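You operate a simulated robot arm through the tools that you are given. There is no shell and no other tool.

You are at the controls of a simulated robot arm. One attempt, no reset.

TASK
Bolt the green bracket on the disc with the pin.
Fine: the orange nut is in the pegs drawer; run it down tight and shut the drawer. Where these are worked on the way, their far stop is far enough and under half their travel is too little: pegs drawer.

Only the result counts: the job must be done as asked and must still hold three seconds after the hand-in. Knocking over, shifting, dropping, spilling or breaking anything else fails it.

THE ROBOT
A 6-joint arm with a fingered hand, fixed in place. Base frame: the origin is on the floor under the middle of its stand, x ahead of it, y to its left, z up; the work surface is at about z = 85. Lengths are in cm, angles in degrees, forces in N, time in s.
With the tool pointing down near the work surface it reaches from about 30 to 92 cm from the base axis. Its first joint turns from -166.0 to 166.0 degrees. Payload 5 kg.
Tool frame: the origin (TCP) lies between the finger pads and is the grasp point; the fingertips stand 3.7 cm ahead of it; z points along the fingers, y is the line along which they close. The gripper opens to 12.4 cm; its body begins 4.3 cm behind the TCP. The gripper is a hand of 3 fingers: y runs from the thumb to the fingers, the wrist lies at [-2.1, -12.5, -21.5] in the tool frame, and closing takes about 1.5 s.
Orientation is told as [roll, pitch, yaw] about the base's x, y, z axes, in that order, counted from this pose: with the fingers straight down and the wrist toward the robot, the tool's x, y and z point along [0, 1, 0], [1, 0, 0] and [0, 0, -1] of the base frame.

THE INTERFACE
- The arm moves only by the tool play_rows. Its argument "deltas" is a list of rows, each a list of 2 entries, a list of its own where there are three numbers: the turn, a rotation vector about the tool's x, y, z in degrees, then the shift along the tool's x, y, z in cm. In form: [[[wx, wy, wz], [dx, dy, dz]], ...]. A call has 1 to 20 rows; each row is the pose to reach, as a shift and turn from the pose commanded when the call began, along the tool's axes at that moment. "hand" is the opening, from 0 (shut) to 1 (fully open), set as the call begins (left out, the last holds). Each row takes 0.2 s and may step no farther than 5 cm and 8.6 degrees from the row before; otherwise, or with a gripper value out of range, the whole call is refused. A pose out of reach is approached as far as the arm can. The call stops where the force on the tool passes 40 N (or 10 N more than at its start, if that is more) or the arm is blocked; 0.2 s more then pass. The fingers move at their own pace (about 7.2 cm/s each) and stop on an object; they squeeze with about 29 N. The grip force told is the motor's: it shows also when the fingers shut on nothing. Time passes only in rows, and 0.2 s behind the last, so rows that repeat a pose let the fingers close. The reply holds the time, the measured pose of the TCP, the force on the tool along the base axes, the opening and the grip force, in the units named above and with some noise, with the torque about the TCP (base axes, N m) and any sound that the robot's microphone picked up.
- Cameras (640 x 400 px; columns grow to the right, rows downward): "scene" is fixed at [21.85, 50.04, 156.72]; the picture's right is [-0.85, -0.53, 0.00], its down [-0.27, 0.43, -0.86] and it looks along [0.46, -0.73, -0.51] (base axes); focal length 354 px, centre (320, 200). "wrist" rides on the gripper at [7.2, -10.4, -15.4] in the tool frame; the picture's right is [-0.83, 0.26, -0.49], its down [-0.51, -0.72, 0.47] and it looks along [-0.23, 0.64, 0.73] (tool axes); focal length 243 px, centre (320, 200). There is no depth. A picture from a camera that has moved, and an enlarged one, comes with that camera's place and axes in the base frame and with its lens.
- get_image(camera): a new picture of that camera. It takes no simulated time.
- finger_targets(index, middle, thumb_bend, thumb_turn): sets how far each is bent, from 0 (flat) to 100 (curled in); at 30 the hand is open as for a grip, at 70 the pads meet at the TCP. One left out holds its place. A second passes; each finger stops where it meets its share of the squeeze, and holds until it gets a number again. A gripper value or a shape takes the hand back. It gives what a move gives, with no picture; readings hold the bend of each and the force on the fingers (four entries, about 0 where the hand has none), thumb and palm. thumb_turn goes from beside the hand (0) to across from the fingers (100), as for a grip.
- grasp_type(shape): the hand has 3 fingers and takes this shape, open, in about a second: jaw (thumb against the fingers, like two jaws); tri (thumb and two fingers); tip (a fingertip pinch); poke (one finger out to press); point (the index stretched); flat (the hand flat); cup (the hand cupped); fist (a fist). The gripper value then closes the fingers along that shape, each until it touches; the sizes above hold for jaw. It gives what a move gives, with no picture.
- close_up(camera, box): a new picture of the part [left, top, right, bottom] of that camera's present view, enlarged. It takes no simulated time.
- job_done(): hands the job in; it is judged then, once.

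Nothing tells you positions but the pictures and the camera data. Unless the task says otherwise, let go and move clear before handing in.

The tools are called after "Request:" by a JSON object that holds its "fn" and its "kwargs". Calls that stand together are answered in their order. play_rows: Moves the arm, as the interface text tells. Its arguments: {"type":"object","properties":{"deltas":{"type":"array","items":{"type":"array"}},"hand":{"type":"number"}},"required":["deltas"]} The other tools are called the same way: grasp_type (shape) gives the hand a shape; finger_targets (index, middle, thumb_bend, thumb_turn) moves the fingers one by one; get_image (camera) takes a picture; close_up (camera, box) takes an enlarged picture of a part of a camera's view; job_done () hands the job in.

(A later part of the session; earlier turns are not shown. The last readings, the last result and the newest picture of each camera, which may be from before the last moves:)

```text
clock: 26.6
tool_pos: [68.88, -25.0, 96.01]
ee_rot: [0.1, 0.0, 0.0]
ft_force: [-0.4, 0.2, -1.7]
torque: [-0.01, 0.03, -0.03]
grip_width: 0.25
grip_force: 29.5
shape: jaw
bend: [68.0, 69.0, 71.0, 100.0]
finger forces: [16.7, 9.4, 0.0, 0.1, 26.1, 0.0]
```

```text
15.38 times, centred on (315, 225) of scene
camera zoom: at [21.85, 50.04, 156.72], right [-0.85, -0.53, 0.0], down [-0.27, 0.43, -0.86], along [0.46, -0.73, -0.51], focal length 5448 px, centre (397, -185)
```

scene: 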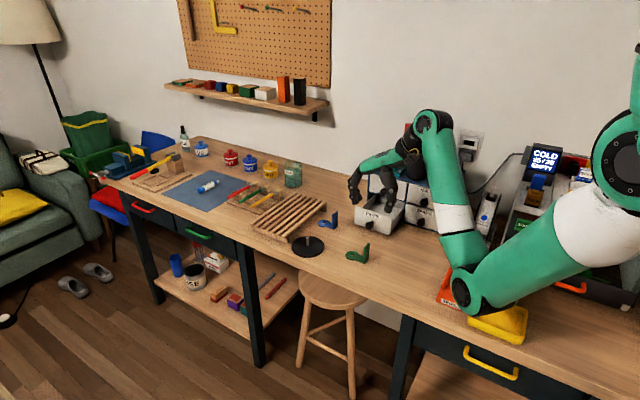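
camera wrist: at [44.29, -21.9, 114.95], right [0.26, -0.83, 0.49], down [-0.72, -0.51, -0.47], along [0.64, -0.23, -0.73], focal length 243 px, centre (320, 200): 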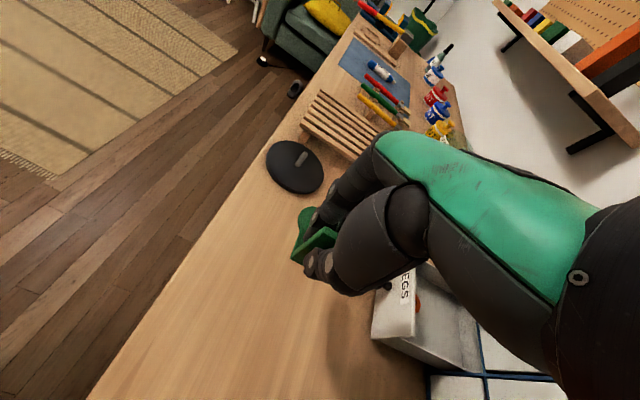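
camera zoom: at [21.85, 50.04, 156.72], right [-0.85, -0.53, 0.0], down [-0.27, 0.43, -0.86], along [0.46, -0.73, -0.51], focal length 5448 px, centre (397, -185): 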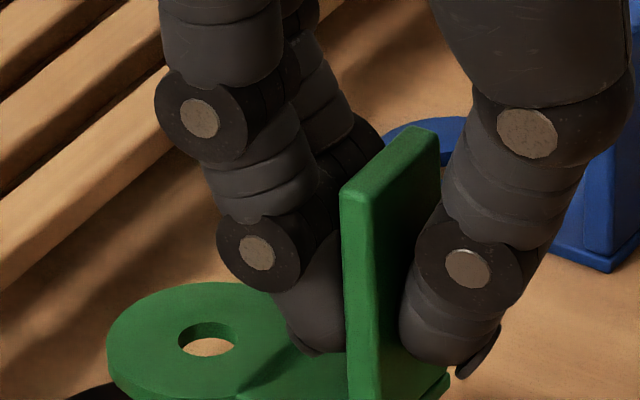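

At high zoom I can see the thread: pin about 0.95 cm wide and the hole about 1.13 cm, so the fit is close. I'll raise the bracket a little so pin and hole are both visible, correct slightly along the view direction, and measure again.

Request:
{"fn": "play_rows", "kwargs": {"deltas": [[[0, 0, 0], [0, 0, -1]], [[0, 0, 0], [-0.2, 0.1, -2]], [[0, 0, 0], [-0.35, 0.22, -3]], [[0, 0, 0], [-0.35, 0.22, -3]], [[0, 0, 0], [-0.35, 0.22, -3]]]}}

Request:
{"fn": "close_up", "kwargs": {"camera": "scene", "box": [300, 232, 330, 258]}}

Request:
{"fn": "close_up", "kwargs": {"camera": "scene", "box": [300, 212, 330, 238]}}

```text
clock: 27.8
tool_pos: [69.12, -25.46, 98.97]
ee_rot: [0.0, 0.0, -0.1]
ft_force: [0.6, -0.2, -0.9]
torque: [-0.03, 0.03, -0.02]
grip_width: 0.25
grip_force: 28.4
shape: jaw
bend: [68.0, 69.0, 71.0, 100.0]
finger forces: [16.6, 9.4, 0.1, 0.0, 26.1, 0.1]
```

```text
15.38 times, centred on (315, 245) of scene
camera zoom: at [21.85, 50.04, 156.72], right [-0.85, -0.53, 0.0], down [-0.27, 0.43, -0.86], along [0.46, -0.73, -0.51], focal length 5448 px, centre (397, -492)
```

zoom: 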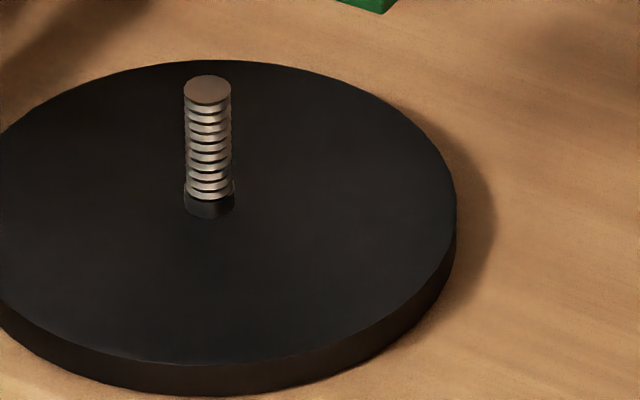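

```text
15.38 times, centred on (315, 225) of scene
camera zoom: at [21.85, 50.04, 156.72], right [-0.85, -0.53, 0.0], down [-0.27, 0.43, -0.86], along [0.46, -0.73, -0.51], focal length 5448 px, centre (397, -185)
```

zoom: 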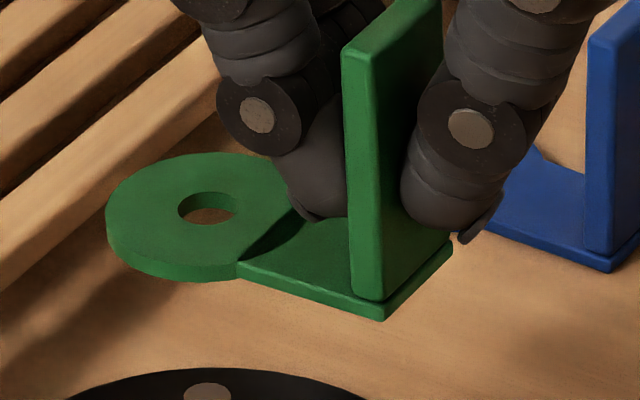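

Pin top is at about z=88.85, and the hole needs roughly another 0.25 cm away from the camera and 0.1 cm left. I'll correct and come down to just above the pin tip.

Request:
{"fn": "play_rows", "kwargs": {"deltas": [[[0, 0, 0], [-0.16, 0.22, 1]], [[0, 0, 0], [-0.16, 0.22, 2]], [[0, 0, 0], [-0.16, 0.22, 3]], [[0, 0, 0], [-0.16, 0.22, 4.1]], [[0, 0, 0], [-0.16, 0.22, 4.1]], [[0, 0, 0], [-0.16, 0.22, 4.1]]]}}

Request:
{"fn": "close_up", "kwargs": {"camera": "scene", "box": [300, 225, 330, 251]}}

```text
clock: 29.2
tool_pos: [69.42, -25.56, 94.79]
ee_rot: [0.0, 0.0, 0.0]
ft_force: [-0.1, 0.1, -0.4]
torque: [0.02, 0.02, 0.0]
grip_width: 0.25
grip_force: 28.9
shape: jaw
bend: [68.0, 69.0, 71.0, 100.0]
finger forces: [16.5, 9.5, 0.0, 0.1, 26.2, 0.0]
```

```text
15.38 times, centred on (315, 238) of scene
camera zoom: at [21.85, 50.04, 156.72], right [-0.85, -0.53, 0.0], down [-0.27, 0.43, -0.86], along [0.46, -0.73, -0.51], focal length 5448 px, centre (397, -385)
```

zoom: 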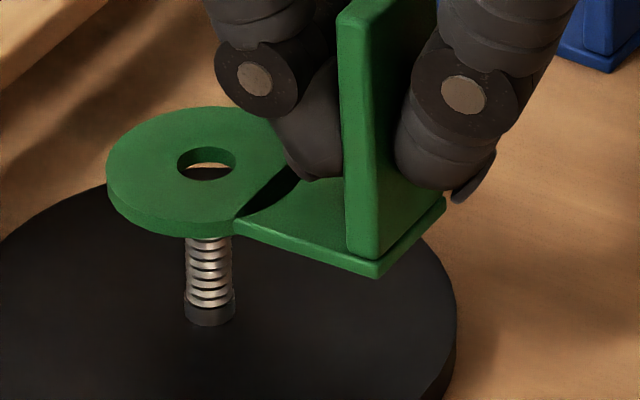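

The hole now lines up with the pin axis to within about a millimetre. I'll descend gently and watch the force.

Request:
{"fn": "play_rows", "kwargs": {"deltas": [[[0, 0, 0], [0, 0, 0.2]], [[0, 0, 0], [0, 0, 0.4]], [[0, 0, 0], [0, 0, 0.6]], [[0, 0, 0], [0, 0, 0.75]], [[0, 0, 0], [0, 0, 0.75]]]}}

Request:
{"fn": "close_up", "kwargs": {"camera": "scene", "box": [300, 225, 330, 251]}}

```text
clock: 30.4
tool_pos: [69.42, -25.67, 94.07]
ee_rot: [0.0, -0.1, -0.1]
ft_force: [0.1, 0.3, -1.1]
torque: [0.03, 0.07, 0.0]
grip_width: 0.25
grip_force: 29.0
shape: jaw
bend: [68.0, 69.0, 71.0, 100.0]
finger forces: [16.5, 9.5, 0.0, 0.0, 26.5, 0.0]
```

```text
15.38 times, centred on (315, 238) of scene
camera zoom: at [21.85, 50.04, 156.72], right [-0.85, -0.53, 0.0], down [-0.27, 0.43, -0.86], along [0.46, -0.73, -0.51], focal length 5448 px, centre (397, -385)
```

zoom: 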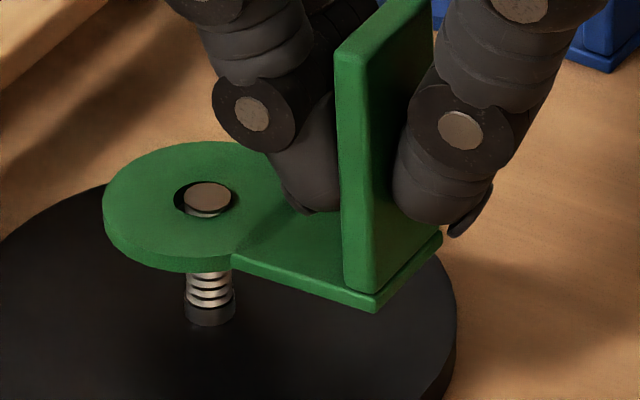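

The pin tip is now showing inside the bracket's hole with no contact force. I'll nudge a hair right and keep lowering.

Request:
{"fn": "play_rows", "kwargs": {"deltas": [[[0, 0, 0], [-0.02, -0.04, 0.2]], [[0, 0, 0], [-0.03, -0.05, 0.5]], [[0, 0, 0], [-0.03, -0.05, 0.8]], [[0, 0, 0], [-0.03, -0.05, 1.1]], [[0, 0, 0], [-0.03, -0.05, 1.4]], [[0, 0, 0], [-0.03, -0.05, 1.7]], [[0, 0, 0], [-0.03, -0.05, 1.9]], [[0, 0, 0], [-0.03, -0.05, 1.9]]]}}

Request:
{"fn": "close_up", "kwargs": {"camera": "scene", "box": [300, 225, 330, 251]}}

```text
clock: 32.2
tool_pos: [69.34, -25.51, 92.28]
ee_rot: [0.0, -0.1, 0.0]
ft_force: [-0.7, 0.7, -0.8]
torque: [-0.01, 0.05, 0.03]
grip_width: 0.24
grip_force: 28.6
shape: jaw
bend: [71.0, 69.0, 71.0, 100.0]
finger forces: [16.6, 9.8, 0.0, 0.0, 26.5, 0.0]
```

```text
15.38 times, centred on (315, 238) of scene
camera zoom: at [21.85, 50.04, 156.72], right [-0.85, -0.53, 0.0], down [-0.27, 0.43, -0.86], along [0.46, -0.73, -0.51], focal length 5448 px, centre (397, -385)
```

zoom: 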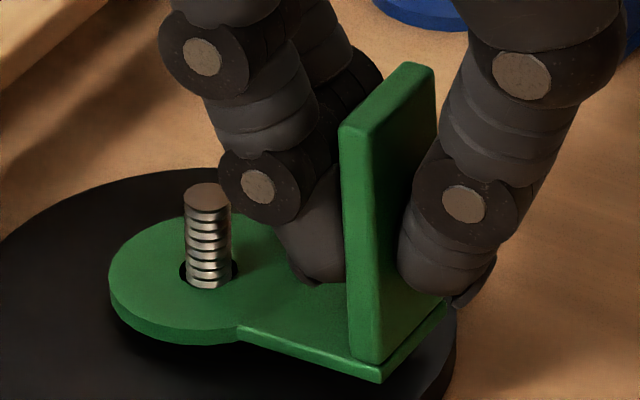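

The bracket slides freely down the pin, with about 0.9 cm to go. I'll lower until it seats.

Request:
{"fn": "play_rows", "kwargs": {"deltas": [[[0, 0, 0], [0, 0, 0.2]], [[0, 0, 0], [0, 0, 0.4]], [[0, 0, 0], [0, 0, 0.6]], [[0, 0, 0], [0, 0, 0.75]], [[0, 0, 0], [0, 0, 0.85]], [[0, 0, 0], [0, 0, 0.85]]]}}

Request:
{"fn": "close_up", "kwargs": {"camera": "scene", "box": [300, 225, 330, 251]}}

```text
clock: 33.6
tool_pos: [69.36, -25.66, 91.4]
ee_rot: [0.0, -0.1, 0.0]
ft_force: [-7.6, -2.6, 8.5]
torque: [-0.04, 0.17, 0.01]
grip_width: 0.26
grip_force: 29.2
shape: jaw
bend: [71.0, 69.0, 71.0, 100.0]
finger forces: [16.6, 9.5, 0.0, 0.0, 32.9, 0.0]
```

```text
15.38 times, centred on (315, 238) of scene
camera zoom: at [21.85, 50.04, 156.72], right [-0.85, -0.53, 0.0], down [-0.27, 0.43, -0.86], along [0.46, -0.73, -0.51], focal length 5448 px, centre (397, -385)
```

zoom: 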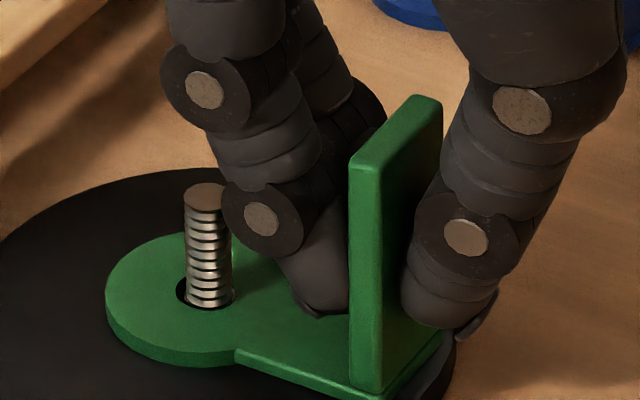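

The bracket is seated on the disc, with contact at the expected height. I'll open the hand slightly and lift straight off.

Request:
{"fn": "play_rows", "kwargs": {"deltas": [[[0, 0, 0], [0, 0, 0]], [[0, 0, 0], [0, 0, 0]], [[0, 0, 0], [0, 0, 0]], [[0, 0, 0], [0, 0, 0]]], "hand": 0.16}}

Request:
{"fn": "close_up", "kwargs": {"camera": "scene", "box": [300, 225, 330, 251]}}

```text
clock: 34.6
tool_pos: [69.32, -25.45, 91.42]
ee_rot: [0.1, 0.0, 0.0]
ft_force: [-0.6, 0.8, 0.3]
torque: [0.0, -0.02, 0.0]
grip_width: 1.95
grip_force: 0.1
shape: jaw
bend: [73.0, 61.0, 74.0, 100.0]
finger forces: [0.0, 0.0, 0.0, 0.0, 0.0, 0.0]
```

```text
15.38 times, centred on (315, 238) of scene
camera zoom: at [21.85, 50.04, 156.72], right [-0.85, -0.53, 0.0], down [-0.27, 0.43, -0.86], along [0.46, -0.73, -0.51], focal length 5448 px, centre (397, -385)
```

zoom: 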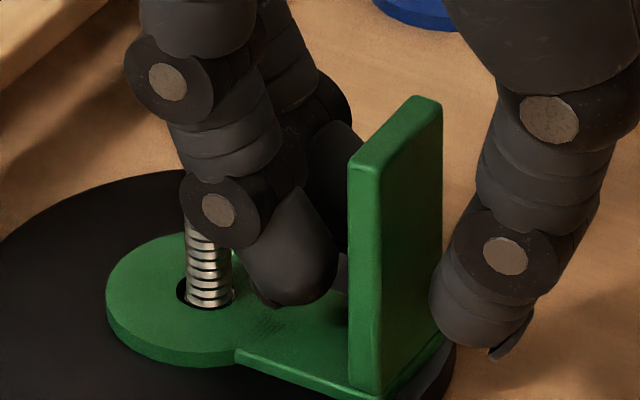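

Request:
{"fn": "play_rows", "kwargs": {"deltas": [[[0, 0, 0], [0, -0.2, -0.7]], [[0, 0, 0], [0, -0.2, -1.7]], [[0, 0, 0], [0, -0.2, -3]], [[0, 0, 0], [0, -0.2, -4.5]], [[0, 0, 0], [0, -0.2, -6.5]], [[0, 0, 0], [0, -0.2, -8.5]], [[0, 0, 0], [0, -0.2, -10.5]], [[0, 0, 0], [0, -0.2, -12.5]], [[0, 0, 0], [0, -0.2, -14.5]]]}}

Request:
{"fn": "close_up", "kwargs": {"camera": "scene", "box": [300, 225, 330, 251]}}

Request:
{"fn": "get_image", "kwargs": {"camera": "scene"}}

Request:
{"fn": "get_image", "kwargs": {"camera": "wrist"}}

```text
clock: 36.6
tool_pos: [69.05, -25.54, 105.95]
ee_rot: [0.0, 0.0, 0.1]
ft_force: [0.2, 0.1, -0.1]
torque: [-0.03, 0.0, -0.02]
grip_width: 1.95
grip_force: 0.1
shape: jaw
bend: [73.0, 61.0, 74.0, 100.0]
finger forces: [0.0, 0.1, 0.0, 0.0, 0.0, 0.0]
```

```text
15.38 times, centred on (315, 238) of scene
camera zoom: at [21.85, 50.04, 156.72], right [-0.85, -0.53, 0.0], down [-0.27, 0.43, -0.86], along [0.46, -0.73, -0.51], focal length 5448 px, centre (397, -385)
```

zoom: 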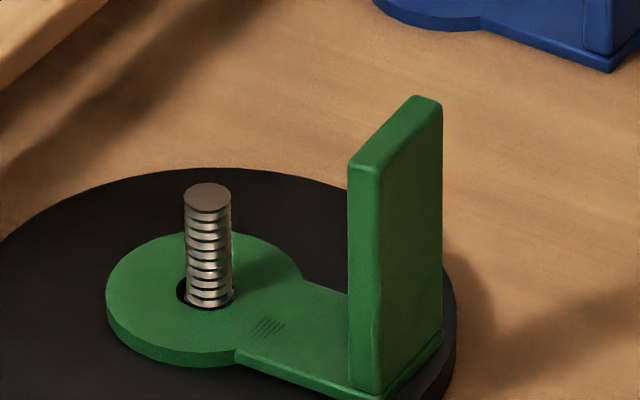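

```text
taken
```

scene: 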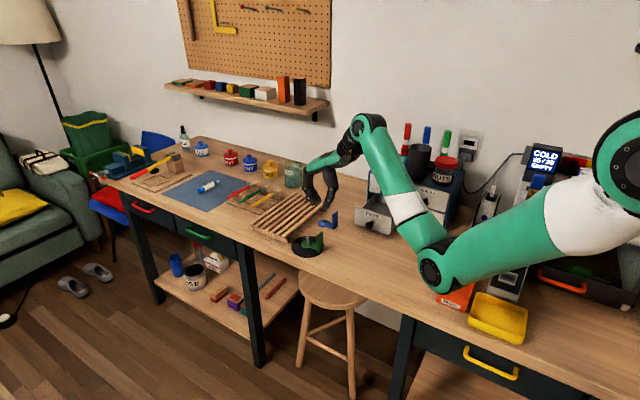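

```text
taken
camera wrist: at [58.59, -18.3, 121.51], right [0.26, -0.83, 0.49], down [-0.72, -0.51, -0.47], along [0.64, -0.23, -0.73], focal length 243 px, centre (320, 200)
```

wrist: 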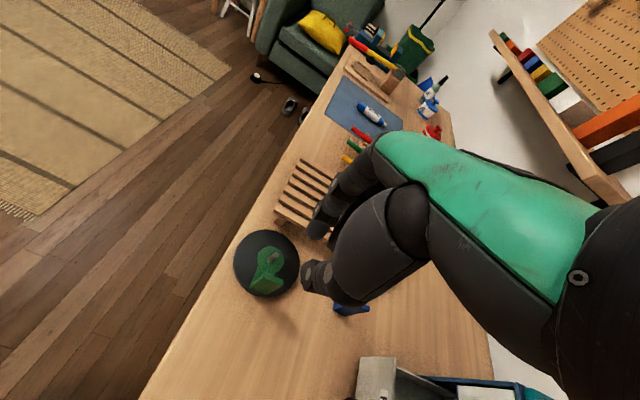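

The green bracket sits flat on the disc with the pin through its hole. Now I'll look at the drawer and find the nut.

Request:
{"fn": "close_up", "kwargs": {"camera": "scene", "box": [340, 160, 430, 245]}}

Request:
{"fn": "close_up", "kwargs": {"camera": "wrist", "box": [330, 320, 530, 400]}}

```text
4.71 times, centred on (385, 202) of scene
camera zoom: at [21.85, 50.04, 156.72], right [-0.85, -0.53, 0.0], down [-0.27, 0.43, -0.86], along [0.46, -0.73, -0.51], focal length 1666 px, centre (14, 188)
```

zoom: 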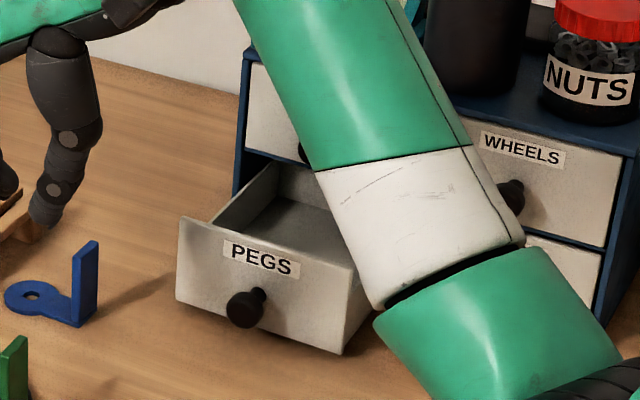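

```text
3.20 times, centred on (430, 360) of wrist
camera zoom: at [58.59, -18.3, 121.51], right [0.26, -0.83, 0.49], down [-0.72, -0.51, -0.47], along [0.64, -0.23, -0.73], focal length 776 px, centre (-32, -312)
```

zoom: 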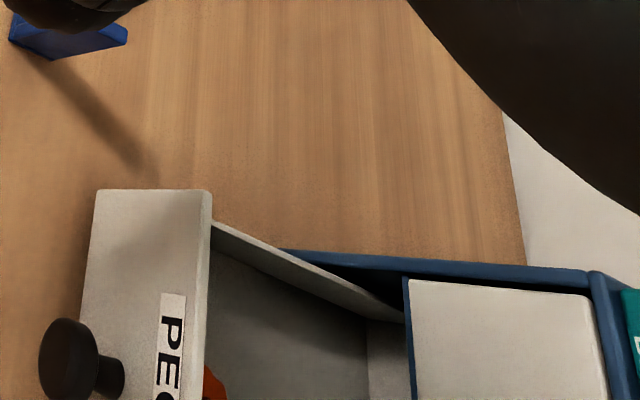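

The nut lies inside the pegs drawer. I'll move the hand over the drawer, high up, so the wrist camera can look straight in.

Request:
{"fn": "play_rows", "kwargs": {"deltas": [[[0, 0, 0], [-2, -0.4, -1.5]], [[0, 0, 0], [-5, -0.9, -3]], [[0, 0, 0], [-8.5, -1.6, -5]], [[0, 0, 0], [-12, -2.3, -6.5]], [[0, 0, 0], [-15.5, -3, -7]], [[0, 0, 0], [-19, -3.7, -7]], [[0, 0, 0], [-22.5, -4.3, -7]], [[0, 0, 0], [-25, -4.8, -7]], [[0, 0, 0], [-26.5, -5, -7]], [[0, 0, 0], [-26.5, -5, -7]]], "hand": 0.4}}

Request:
{"fn": "get_image", "kwargs": {"camera": "wrist"}}

Request:
{"fn": "get_image", "kwargs": {"camera": "scene"}}

```text
clock: 38.8
tool_pos: [64.08, -52.0, 113.01]
ee_rot: [0.0, 0.1, 0.0]
ft_force: [-0.5, 0.6, 0.7]
torque: [-0.01, -0.03, -0.01]
grip_width: 4.9
grip_force: 0.0
shape: jaw
bend: [74.0, 49.0, 72.0, 100.0]
finger forces: [0.0, 0.0, 0.0, 0.0, 0.1, 0.0]
```

```text
taken
camera wrist: at [53.69, -44.86, 128.4], right [0.26, -0.83, 0.49], down [-0.72, -0.51, -0.47], along [0.64, -0.23, -0.73], focal length 243 px, centre (320, 200)
```

wrist: 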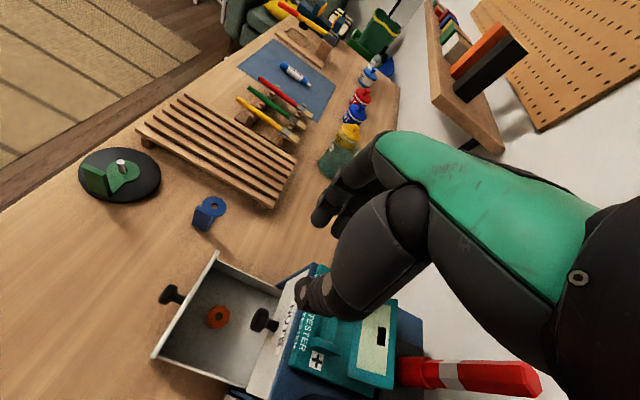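

```text
taken
```

scene: 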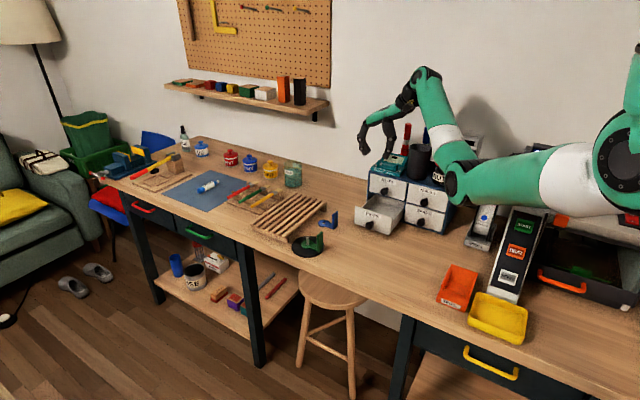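

Request:
{"fn": "close_up", "kwargs": {"camera": "wrist", "box": [140, 240, 300, 400]}}

Request:
{"fn": "close_up", "kwargs": {"camera": "wrist", "box": [195, 295, 245, 340]}}

Request:
{"fn": "close_up", "kwargs": {"camera": "scene", "box": [345, 165, 445, 245]}}

```text
2.50 times, centred on (220, 320) of wrist
camera zoom: at [53.69, -44.86, 128.4], right [0.26, -0.83, 0.49], down [-0.72, -0.51, -0.47], along [0.64, -0.23, -0.73], focal length 606 px, centre (570, -100)
```

zoom: 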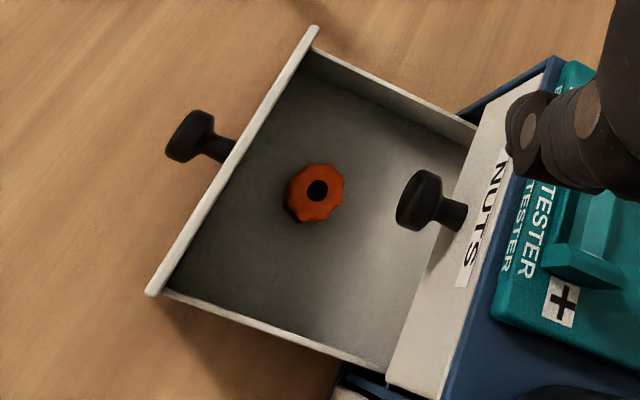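

```text
8.89 times, centred on (220, 318) of wrist
camera zoom: at [53.69, -44.86, 128.4], right [0.26, -0.83, 0.49], down [-0.72, -0.51, -0.47], along [0.64, -0.23, -0.73], focal length 2157 px, centre (1209, -844)
```

zoom: 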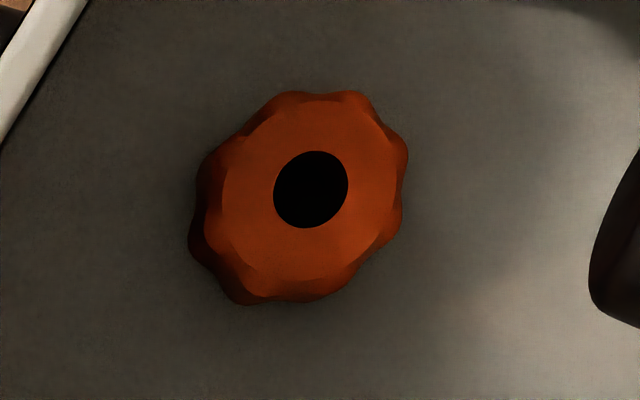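

```text
5.00 times, centred on (395, 205) of scene
camera zoom: at [21.85, 50.04, 156.72], right [-0.85, -0.53, 0.0], down [-0.27, 0.43, -0.86], along [0.46, -0.73, -0.51], focal length 1770 px, centre (-55, 175)
```

zoom: 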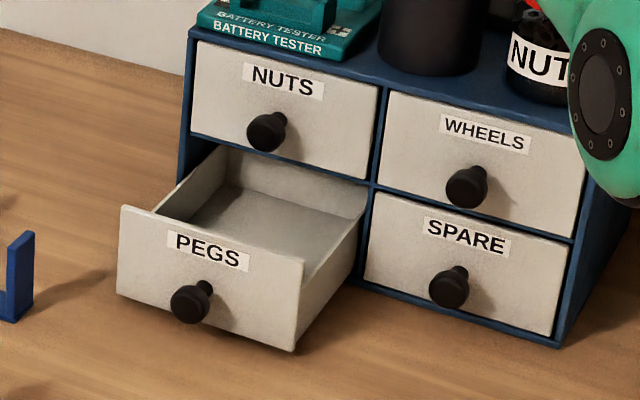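

The nut is an orange lobed knob at about (60.3, -49.4), around 3.3 cm across and flat in the drawer. I'll come over it with a modest opening and descend in stages, watching the NUTS knob behind.

Request:
{"fn": "play_rows", "kwargs": {"deltas": [[[0, 0, 0], [1.4, -1.8, 0]], [[0, 0, 0], [2.7, -3.6, 0]], [[0, 0, 0], [2.7, -3.6, 2.5]], [[0, 0, 0], [2.7, -3.6, 5.5]], [[0, 0, 0], [2.7, -3.6, 8.5]], [[0, 0, 0], [2.7, -3.6, 11]], [[0, 0, 0], [2.7, -3.6, 13]], [[0, 0, 0], [2.7, -3.6, 14.5]], [[0, 0, 0], [2.7, -3.6, 14.5]]], "hand": 0.38}}

Request:
{"fn": "get_image", "kwargs": {"camera": "wrist"}}

Request:
{"fn": "close_up", "kwargs": {"camera": "scene", "box": [345, 145, 445, 245]}}

```text
clock: 40.8
tool_pos: [60.59, -49.37, 98.38]
ee_rot: [-0.1, 0.0, 0.0]
ft_force: [0.0, -0.3, -0.1]
torque: [0.01, 0.01, 0.0]
grip_width: 4.74
grip_force: 0.1
shape: jaw
bend: [74.0, 50.0, 72.0, 100.0]
finger forces: [0.1, 0.1, 0.0, 0.0, 0.1, 0.1]
```

```text
taken
camera wrist: at [50.14, -42.17, 113.89], right [0.26, -0.83, 0.49], down [-0.72, -0.51, -0.47], along [0.64, -0.23, -0.73], focal length 243 px, centre (320, 200)
```

wrist: 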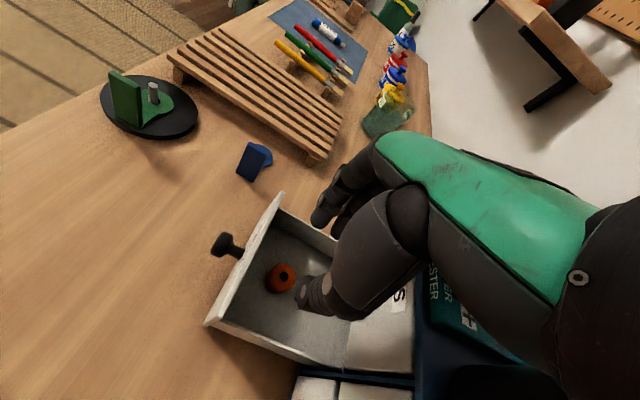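

```text
4.00 times, centred on (395, 195) of scene
camera zoom: at [21.85, 50.04, 156.72], right [-0.85, -0.53, 0.0], down [-0.27, 0.43, -0.86], along [0.46, -0.73, -0.51], focal length 1416 px, centre (20, 220)
```

zoom: 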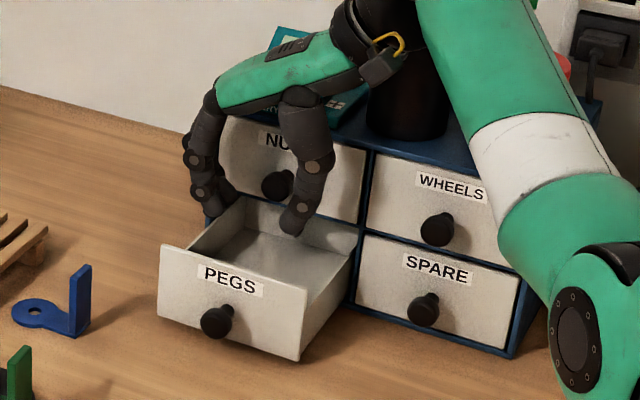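

Request:
{"fn": "close_up", "kwargs": {"camera": "wrist", "box": [250, 220, 350, 320]}}

Request:
{"fn": "close_up", "kwargs": {"camera": "scene", "box": [370, 160, 430, 220]}}

```text
4.00 times, centred on (300, 270) of wrist
camera zoom: at [50.14, -42.17, 113.89], right [0.26, -0.83, 0.49], down [-0.72, -0.51, -0.47], along [0.64, -0.23, -0.73], focal length 970 px, centre (400, -80)
```

zoom: 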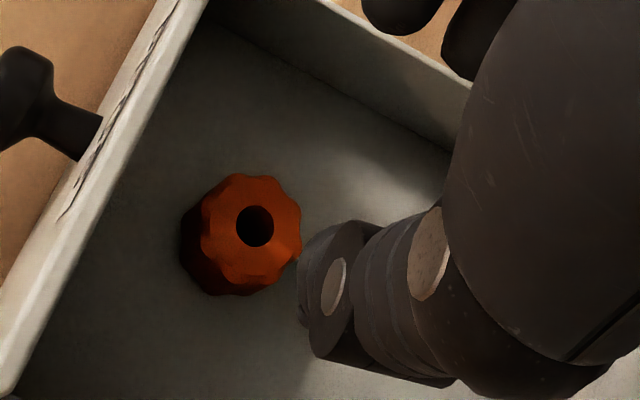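

```text
6.67 times, centred on (400, 190) of scene
camera zoom: at [21.85, 50.04, 156.72], right [-0.85, -0.53, 0.0], down [-0.27, 0.43, -0.86], along [0.46, -0.73, -0.51], focal length 2361 px, centre (-213, 267)
```

zoom: 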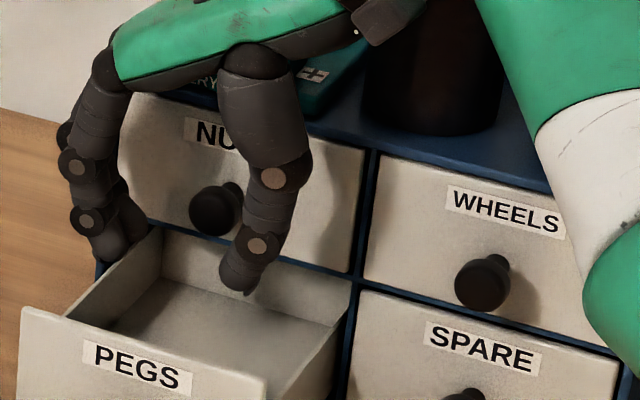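

The hand is centred over the nut, but the palm would come close to the NUTS knob. I'll first use the fingertips, above the nut's top, to push the drawer front gently outward for more room.

Request:
{"fn": "play_rows", "kwargs": {"deltas": [[[0, 0, 0], [0, -0.2, 1.5]], [[0, 0, 0], [0, -0.2, 3]], [[0, 0, 0], [0, -0.2, 4.6]], [[0, 0, 0], [0.6, -0.2, 4.6]], [[0, 0, 0], [1.2, -0.2, 4.6]], [[0, 0, 0], [1.8, -0.2, 4.6]], [[0, 0, 0], [2.2, -0.2, 4.6]], [[0, 0, 0], [2.2, -0.2, 4.6]]]}}

Request:
{"fn": "get_image", "kwargs": {"camera": "wrist"}}

Request:
{"fn": "close_up", "kwargs": {"camera": "scene", "box": [345, 160, 425, 240]}}

```text
clock: 42.6
tool_pos: [60.38, -47.15, 93.8]
ee_rot: [0.0, 0.0, 0.0]
ft_force: [-0.2, -0.5, 0.2]
torque: [-0.03, 0.01, 0.02]
grip_width: 4.74
grip_force: 0.1
shape: jaw
bend: [74.0, 50.0, 72.0, 100.0]
finger forces: [0.1, 0.0, 0.0, 0.0, 0.1, 0.0]
```

```text
taken
camera wrist: at [49.91, -39.95, 109.24], right [0.26, -0.83, 0.49], down [-0.72, -0.51, -0.47], along [0.64, -0.23, -0.73], focal length 243 px, centre (320, 200)
```

wrist: 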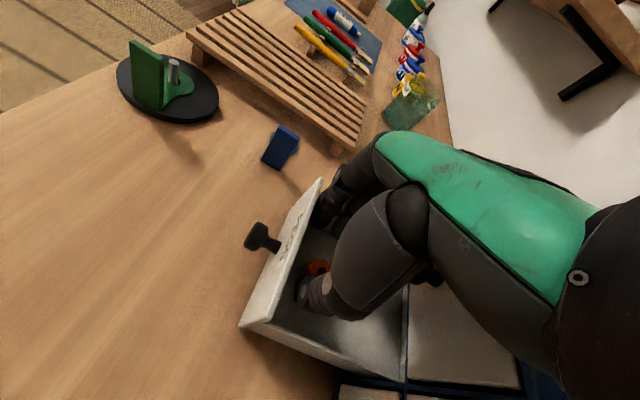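

```text
5.00 times, centred on (385, 200) of scene
camera zoom: at [21.85, 50.04, 156.72], right [-0.85, -0.53, 0.0], down [-0.27, 0.43, -0.86], along [0.46, -0.73, -0.51], focal length 1770 px, centre (-5, 200)
```

zoom: 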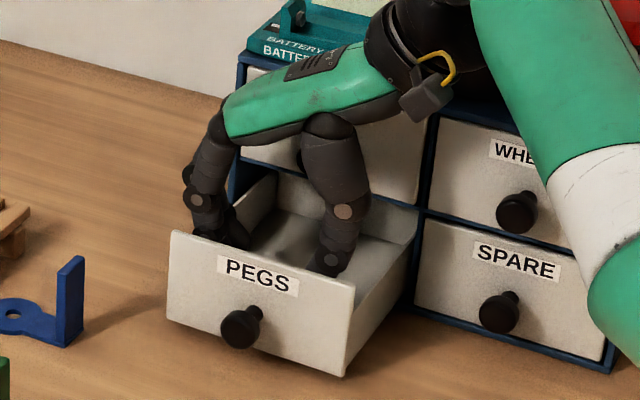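

Request:
{"fn": "play_rows", "kwargs": {"deltas": [[[0, 0, 0], [0.3, 0, 0]], [[0, 0, 0], [0.6, 0, 0]], [[0, 0, 0], [0.9, 0, 0]], [[0, 0, 0], [1.2, 0, 0]], [[0, 0, 0], [1.2, 0, 0]]]}}

Request:
{"fn": "close_up", "kwargs": {"camera": "scene", "box": [345, 160, 425, 240]}}

```text
clock: 43.8
tool_pos: [60.44, -46.0, 93.79]
ee_rot: [0.0, -0.1, 0.0]
ft_force: [0.1, 0.5, 0.5]
torque: [-0.01, -0.01, 0.03]
grip_width: 4.75
grip_force: 0.1
shape: jaw
bend: [74.0, 50.0, 72.0, 100.0]
finger forces: [0.4, 0.0, 0.0, 0.0, 0.0, 0.0]
```

```text
5.00 times, centred on (385, 200) of scene
camera zoom: at [21.85, 50.04, 156.72], right [-0.85, -0.53, 0.0], down [-0.27, 0.43, -0.86], along [0.46, -0.73, -0.51], focal length 1770 px, centre (-5, 200)
```

zoom: 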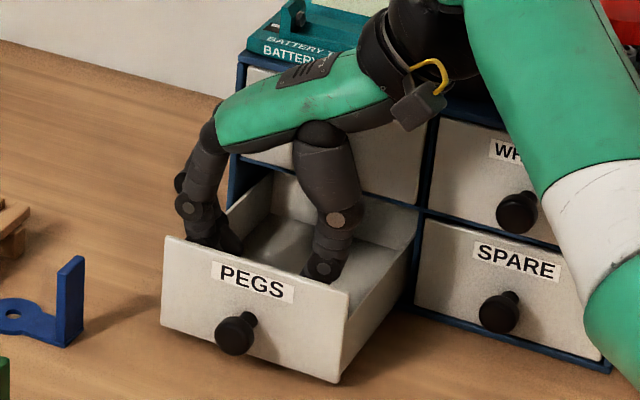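

The fingertips have started moving the drawer with hardly any force. I'll continue in small steps.

Request:
{"fn": "play_rows", "kwargs": {"deltas": [[[0, 0, 0], [0.3, 0, 0]], [[0, 0, 0], [0.6, 0, 0]], [[0, 0, 0], [0.9, 0, 0]], [[0, 0, 0], [1.2, 0, 0]], [[0, 0, 0], [1.2, 0, 0]]]}}

Request:
{"fn": "close_up", "kwargs": {"camera": "scene", "box": [345, 160, 425, 240]}}

```text
clock: 45.0
tool_pos: [60.39, -44.74, 93.66]
ee_rot: [0.0, 0.0, -0.1]
ft_force: [-0.5, -0.6, 0.6]
torque: [0.02, -0.04, -0.03]
grip_width: 4.76
grip_force: 0.0
shape: jaw
bend: [74.0, 50.0, 72.0, 100.0]
finger forces: [0.4, 0.0, 0.0, 0.0, 0.0, 0.0]
```

```text
5.00 times, centred on (385, 200) of scene
camera zoom: at [21.85, 50.04, 156.72], right [-0.85, -0.53, 0.0], down [-0.27, 0.43, -0.86], along [0.46, -0.73, -0.51], focal length 1770 px, centre (-5, 200)
```

zoom: 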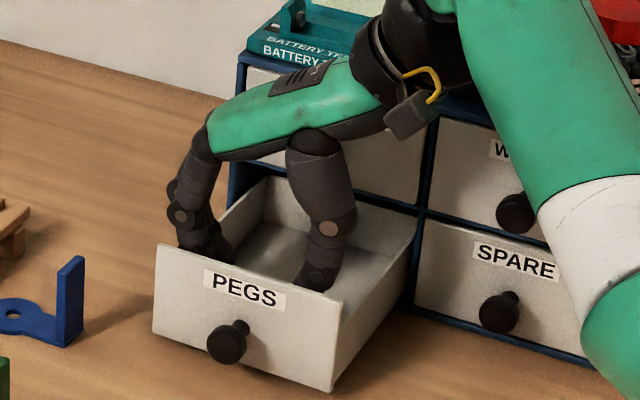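

The drawer is out about 13 cm, which gives enough room. I'll back off, rise and re-measure the nut.

Request:
{"fn": "play_rows", "kwargs": {"deltas": [[[0, 0, 0], [-1, 0, 0]], [[0, 0, 0], [-2, 0, -1]], [[0, 0, 0], [-3, 0, -3]], [[0, 0, 0], [-3, 0, -5]], [[0, 0, 0], [-3, 0, -6]], [[0, 0, 0], [-3, 0, -6]]]}}

Request:
{"fn": "close_up", "kwargs": {"camera": "wrist", "box": [230, 200, 350, 320]}}

```text
clock: 46.4
tool_pos: [60.38, -47.75, 99.88]
ee_rot: [0.0, 0.0, 0.0]
ft_force: [0.2, 0.2, -0.8]
torque: [0.04, 0.02, 0.01]
grip_width: 4.74
grip_force: 0.1
shape: jaw
bend: [74.0, 50.0, 72.0, 100.0]
finger forces: [0.0, 0.0, 0.0, 0.0, 0.0, 0.0]
```

```text
3.33 times, centred on (290, 260) of wrist
camera zoom: at [49.94, -40.54, 115.26], right [0.26, -0.83, 0.49], down [-0.72, -0.51, -0.47], along [0.64, -0.23, -0.73], focal length 809 px, centre (420, 0)
```

zoom: 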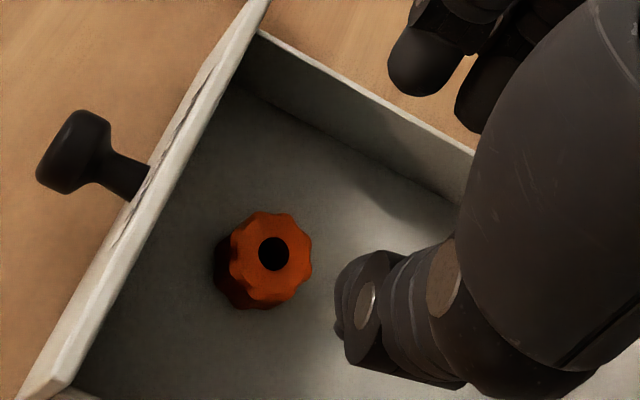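

The nut is at (60.2, -47.2), about 1.6 cm tall. I'll descend over it to z≈91.4, so the thumb tip stays just above the drawer floor.

Request:
{"fn": "play_rows", "kwargs": {"deltas": [[[0, 0, 0], [0.5, 0, 2]], [[0, 0, 0], [0.5, 0, 4]], [[0, 0, 0], [0.5, 0, 5.5]], [[0, 0, 0], [0.5, 0, 6.8]], [[0, 0, 0], [0.5, 0, 7.6]], [[0, 0, 0], [0.5, 0, 8.2]], [[0, 0, 0], [0.5, 0, 8.2]]]}}

Request:
{"fn": "get_image", "kwargs": {"camera": "wrist"}}

Request:
{"fn": "close_up", "kwargs": {"camera": "scene", "box": [345, 160, 425, 240]}}

```text
clock: 48.0
tool_pos: [60.53, -47.3, 91.73]
ee_rot: [0.0, 0.0, 0.0]
ft_force: [-5.5, -0.3, 3.5]
torque: [-0.03, -0.14, -0.05]
grip_width: 4.66
grip_force: 0.1
shape: jaw
bend: [74.0, 52.0, 72.0, 100.0]
finger forces: [0.0, 5.9, 0.0, 0.1, 0.0, 0.0]
```

```text
taken
camera wrist: at [49.96, -40.0, 107.14], right [0.26, -0.83, 0.49], down [-0.72, -0.51, -0.47], along [0.64, -0.23, -0.73], focal length 243 px, centre (320, 200)
```

wrist: 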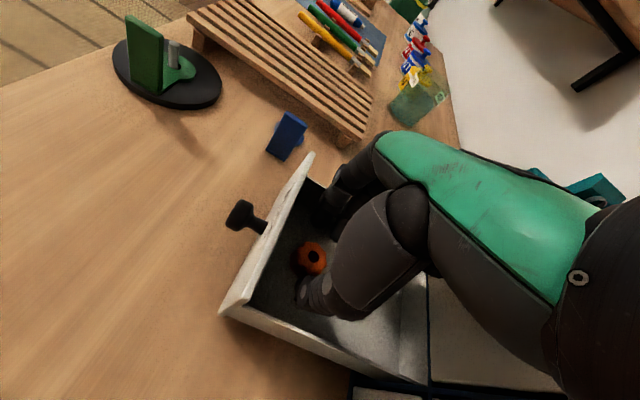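

```text
5.00 times, centred on (385, 200) of scene
camera zoom: at [21.85, 50.04, 156.72], right [-0.85, -0.53, 0.0], down [-0.27, 0.43, -0.86], along [0.46, -0.73, -0.51], focal length 1770 px, centre (-5, 200)
```

zoom: 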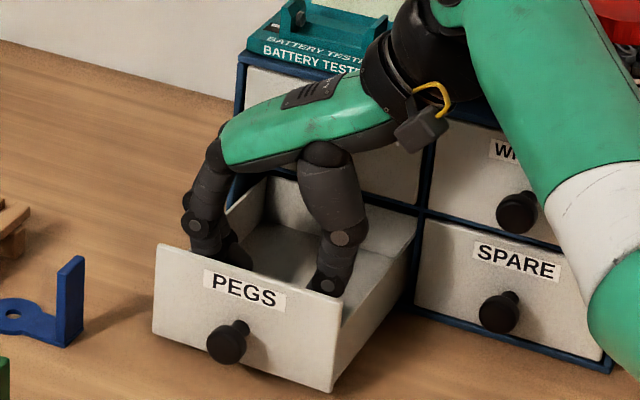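

Request:
{"fn": "close_up", "kwargs": {"camera": "wrist", "box": [260, 170, 380, 330]}}

```text
2.50 times, centred on (320, 250) of wrist
camera zoom: at [49.96, -40.0, 107.14], right [0.26, -0.83, 0.49], down [-0.72, -0.51, -0.47], along [0.64, -0.23, -0.73], focal length 606 px, centre (320, 75)
```

zoom: 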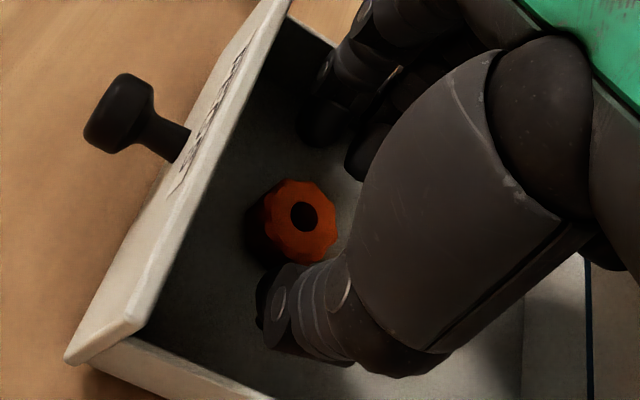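

The middle finger touches the drawer's side wall, and the nut is nearer the thumb. I'll shift the hand 0.45 cm toward -x and 0.2 cm toward +y, go slightly lower, then close.

Request:
{"fn": "play_rows", "kwargs": {"deltas": [[[0, 0, 0], [0.1, -0.25, 0]], [[0, 0, 0], [0.2, -0.5, 0]], [[0, 0, 0], [0.2, -0.5, 0.2]], [[0, 0, 0], [0.2, -0.5, 0.35]], [[0, 0, 0], [0.2, -0.5, 0.35]]], "hand": 0.34}}

Request:
{"fn": "close_up", "kwargs": {"camera": "wrist", "box": [260, 170, 380, 330]}}

```text
clock: 49.2
tool_pos: [59.88, -46.96, 91.33]
ee_rot: [-0.1, 0.0, 0.0]
ft_force: [0.0, 0.5, 0.2]
torque: [0.0, -0.01, 0.02]
grip_width: 4.25
grip_force: 0.1
shape: jaw
bend: [74.0, 52.0, 73.0, 100.0]
finger forces: [0.0, 0.0, 0.1, 0.0, 0.0, 0.0]
```

```text
2.50 times, centred on (320, 250) of wrist
camera zoom: at [49.42, -39.82, 106.72], right [0.26, -0.83, 0.49], down [-0.72, -0.51, -0.47], along [0.64, -0.23, -0.73], focal length 606 px, centre (320, 75)
```

zoom: 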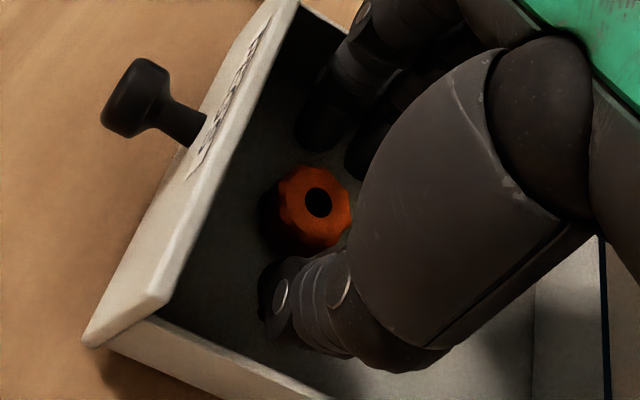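

Centred with no contact. Closing on the nut now.

Request:
{"fn": "play_rows", "kwargs": {"deltas": [[[0, 0, 0], [0, 0, 0]], [[0, 0, 0], [0, 0, 0]], [[0, 0, 0], [0, 0, 0]], [[0, 0, 0], [0, 0, 0]], [[0, 0, 0], [0, 0, 0]], [[0, 0, 0], [0, 0, 0]], [[0, 0, 0], [0, 0, 0]]], "hand": 0}}

Request:
{"fn": "close_up", "kwargs": {"camera": "wrist", "box": [260, 170, 380, 330]}}

```text
clock: 50.8
tool_pos: [59.88, -46.97, 91.28]
ee_rot: [0.1, -0.1, -0.1]
ft_force: [1.2, 0.0, 0.6]
torque: [0.02, 0.01, 0.0]
grip_width: 2.16
grip_force: 29.3
shape: jaw
bend: [73.0, 62.0, 74.0, 100.0]
finger forces: [15.3, 9.0, 0.0, 0.0, 24.0, 0.0]
```

```text
2.50 times, centred on (320, 250) of wrist
camera zoom: at [49.42, -39.82, 106.73], right [0.26, -0.83, 0.49], down [-0.72, -0.51, -0.47], along [0.64, -0.23, -0.73], focal length 606 px, centre (320, 75)
```

zoom: 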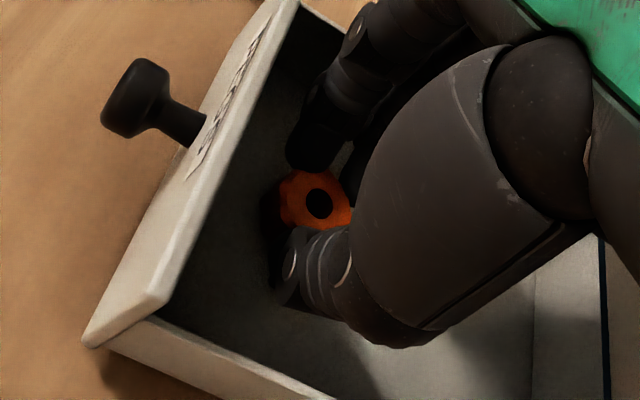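

All three fingers hold the nut. I'll lift it straight up and check it.

Request:
{"fn": "play_rows", "kwargs": {"deltas": [[[0, 0, 0], [0, 0, -0.6]], [[0, 0, 0], [0, 0, -1.5]], [[0, 0, 0], [0, 0, -3]], [[0, 0, 0], [0, 0, -5]], [[0, 0, 0], [0, 0, -7]], [[0, 0, 0], [0, 0, -9]], [[0, 0, 0], [0, 0, -11]], [[0, 0, 0], [0, 0, -13]], [[0, 0, 0], [0, 0, -13]]]}}

Request:
{"fn": "close_up", "kwargs": {"camera": "wrist", "box": [260, 170, 380, 330]}}

Request:
{"fn": "close_up", "kwargs": {"camera": "scene", "box": [340, 130, 420, 210]}}

```text
clock: 52.8
tool_pos: [59.92, -47.2, 104.33]
ee_rot: [0.0, 0.0, 0.1]
ft_force: [-0.5, 0.6, -0.4]
torque: [0.02, -0.01, -0.01]
grip_width: 2.16
grip_force: 28.7
shape: jaw
bend: [73.0, 62.0, 74.0, 100.0]
finger forces: [15.3, 9.1, 0.0, 0.1, 23.7, 0.0]
```

```text
2.50 times, centred on (320, 250) of wrist
camera zoom: at [49.49, -39.9, 119.82], right [0.26, -0.83, 0.49], down [-0.72, -0.51, -0.47], along [0.64, -0.23, -0.73], focal length 606 px, centre (320, 75)
```

zoom: 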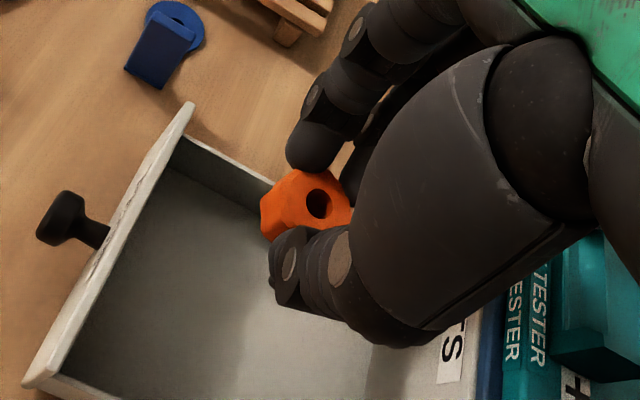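

```text
5.00 times, centred on (380, 170) of scene
camera zoom: at [21.85, 50.04, 156.72], right [-0.85, -0.53, 0.0], down [-0.27, 0.43, -0.86], along [0.46, -0.73, -0.51], focal length 1770 px, centre (20, 350)
```

zoom: 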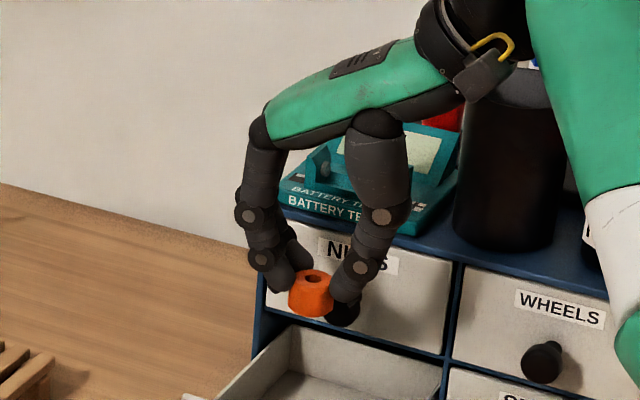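

Request:
{"fn": "close_up", "kwargs": {"camera": "scene", "box": [363, 176, 393, 202]}}

```text
15.38 times, centred on (378, 189) of scene
camera zoom: at [21.85, 50.04, 156.72], right [-0.85, -0.53, 0.0], down [-0.27, 0.43, -0.86], along [0.46, -0.73, -0.51], focal length 5448 px, centre (-572, 369)
```

zoom: 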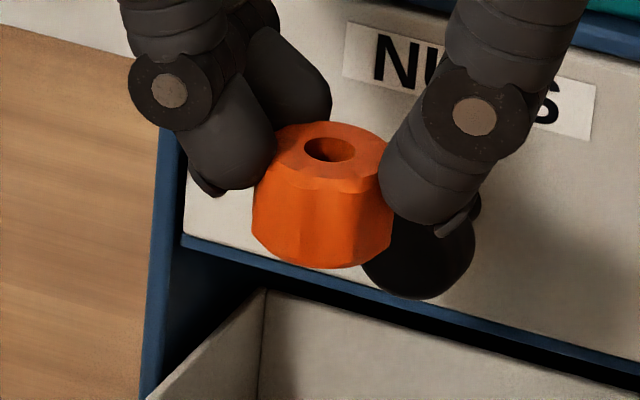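

The nut is held level, top about 3 cm below the TCP and bottom about 5 cm below. I'll carry it to above the pin while turning the hand so its thumb and fingers clear the bracket's upright.

Request:
{"fn": "play_rows", "kwargs": {"deltas": [[[0, 0, 0], [1.5, 0.8, 0]], [[0, 0, 4], [4.5, 2.4, 0]], [[0, 0, 8], [7.5, 4.3, 0]], [[0, 0, 12], [10.5, 6.2, 0]], [[0, 0, 16], [13.5, 8.0, 0.5]], [[0, 0, 20], [16.5, 9.8, 1.5]], [[0, 0, 25], [19, 11.3, 2.5]], [[0, 0, 30], [21, 12.5, 3]], [[0, 0, 35], [22.2, 13.2, 3.3]], [[0, 0, 35], [22.2, 13.2, 3.3]], [[0, 0, 35], [22.2, 13.2, 3.3]]]}}

Request:
{"fn": "get_image", "kwargs": {"camera": "scene"}}

Request:
{"fn": "get_image", "kwargs": {"camera": "wrist"}}

Request:
{"fn": "close_up", "kwargs": {"camera": "scene", "box": [290, 200, 340, 243]}}

```text
clock: 55.2
tool_pos: [73.01, -25.09, 100.88]
ee_rot: [0.1, 0.1, -35.1]
ft_force: [-0.5, 0.4, -1.0]
torque: [0.01, -0.01, 0.0]
grip_width: 2.1
grip_force: 28.9
shape: jaw
bend: [73.0, 62.0, 74.0, 100.0]
finger forces: [15.5, 9.2, 0.1, 0.0, 23.2, 0.0]
```

```text
taken
```

scene: 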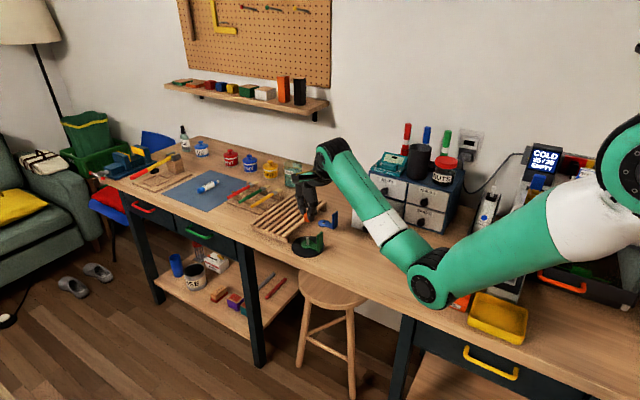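

```text
taken
camera wrist: at [68.71, -13.14, 116.29], right [-0.26, -0.83, 0.49], down [-0.88, 0.0, -0.47], along [0.39, -0.56, -0.73], focal length 243 px, centre (320, 200)
```

wrist: 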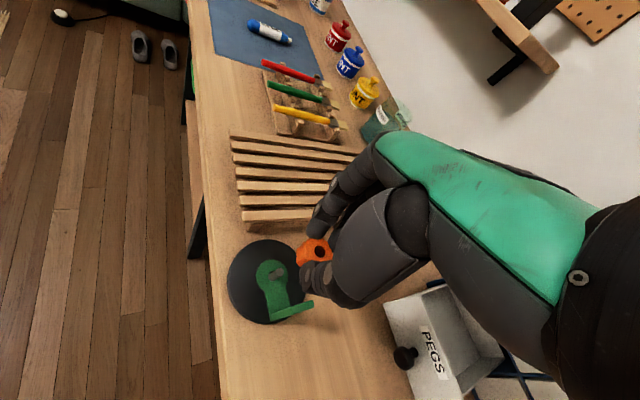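

```text
9.30 times, centred on (315, 222) of scene
camera zoom: at [21.85, 50.04, 156.72], right [-0.85, -0.53, 0.0], down [-0.27, 0.43, -0.86], along [0.46, -0.73, -0.51], focal length 3294 px, centre (366, 0)
```

zoom: 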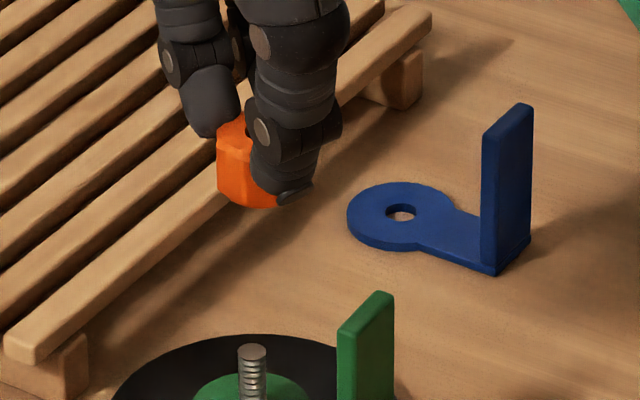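

Request:
{"fn": "close_up", "kwargs": {"camera": "wrist", "box": [220, 220, 350, 330]}}

Request:
{"fn": "close_up", "kwargs": {"camera": "wrist", "box": [290, 225, 350, 275]}}

```text
3.64 times, centred on (285, 275) of wrist
camera zoom: at [68.71, -13.14, 116.29], right [-0.26, -0.83, 0.49], down [-0.88, 0.0, -0.47], along [0.39, -0.56, -0.73], focal length 882 px, centre (447, -73)
```

zoom: 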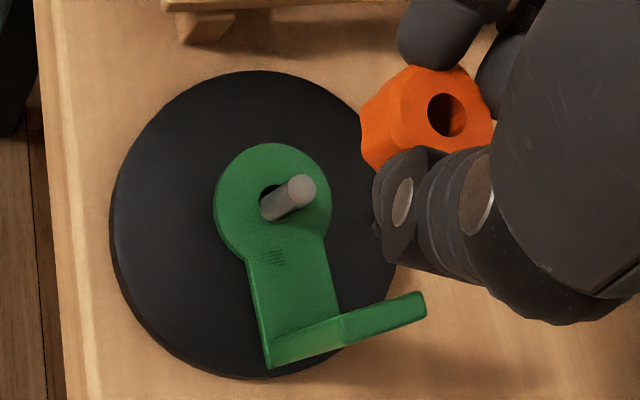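

```text
8.00 times, centred on (320, 250) of wrist
camera zoom: at [68.71, -13.14, 116.29], right [-0.26, -0.83, 0.49], down [-0.88, 0.0, -0.47], along [0.39, -0.56, -0.73], focal length 1941 px, centre (320, -200)
```

zoom: 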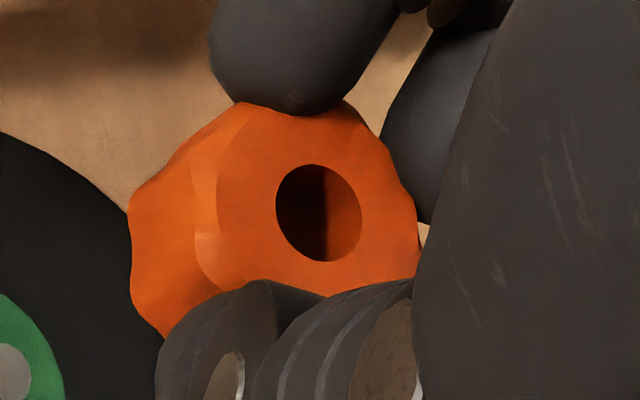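

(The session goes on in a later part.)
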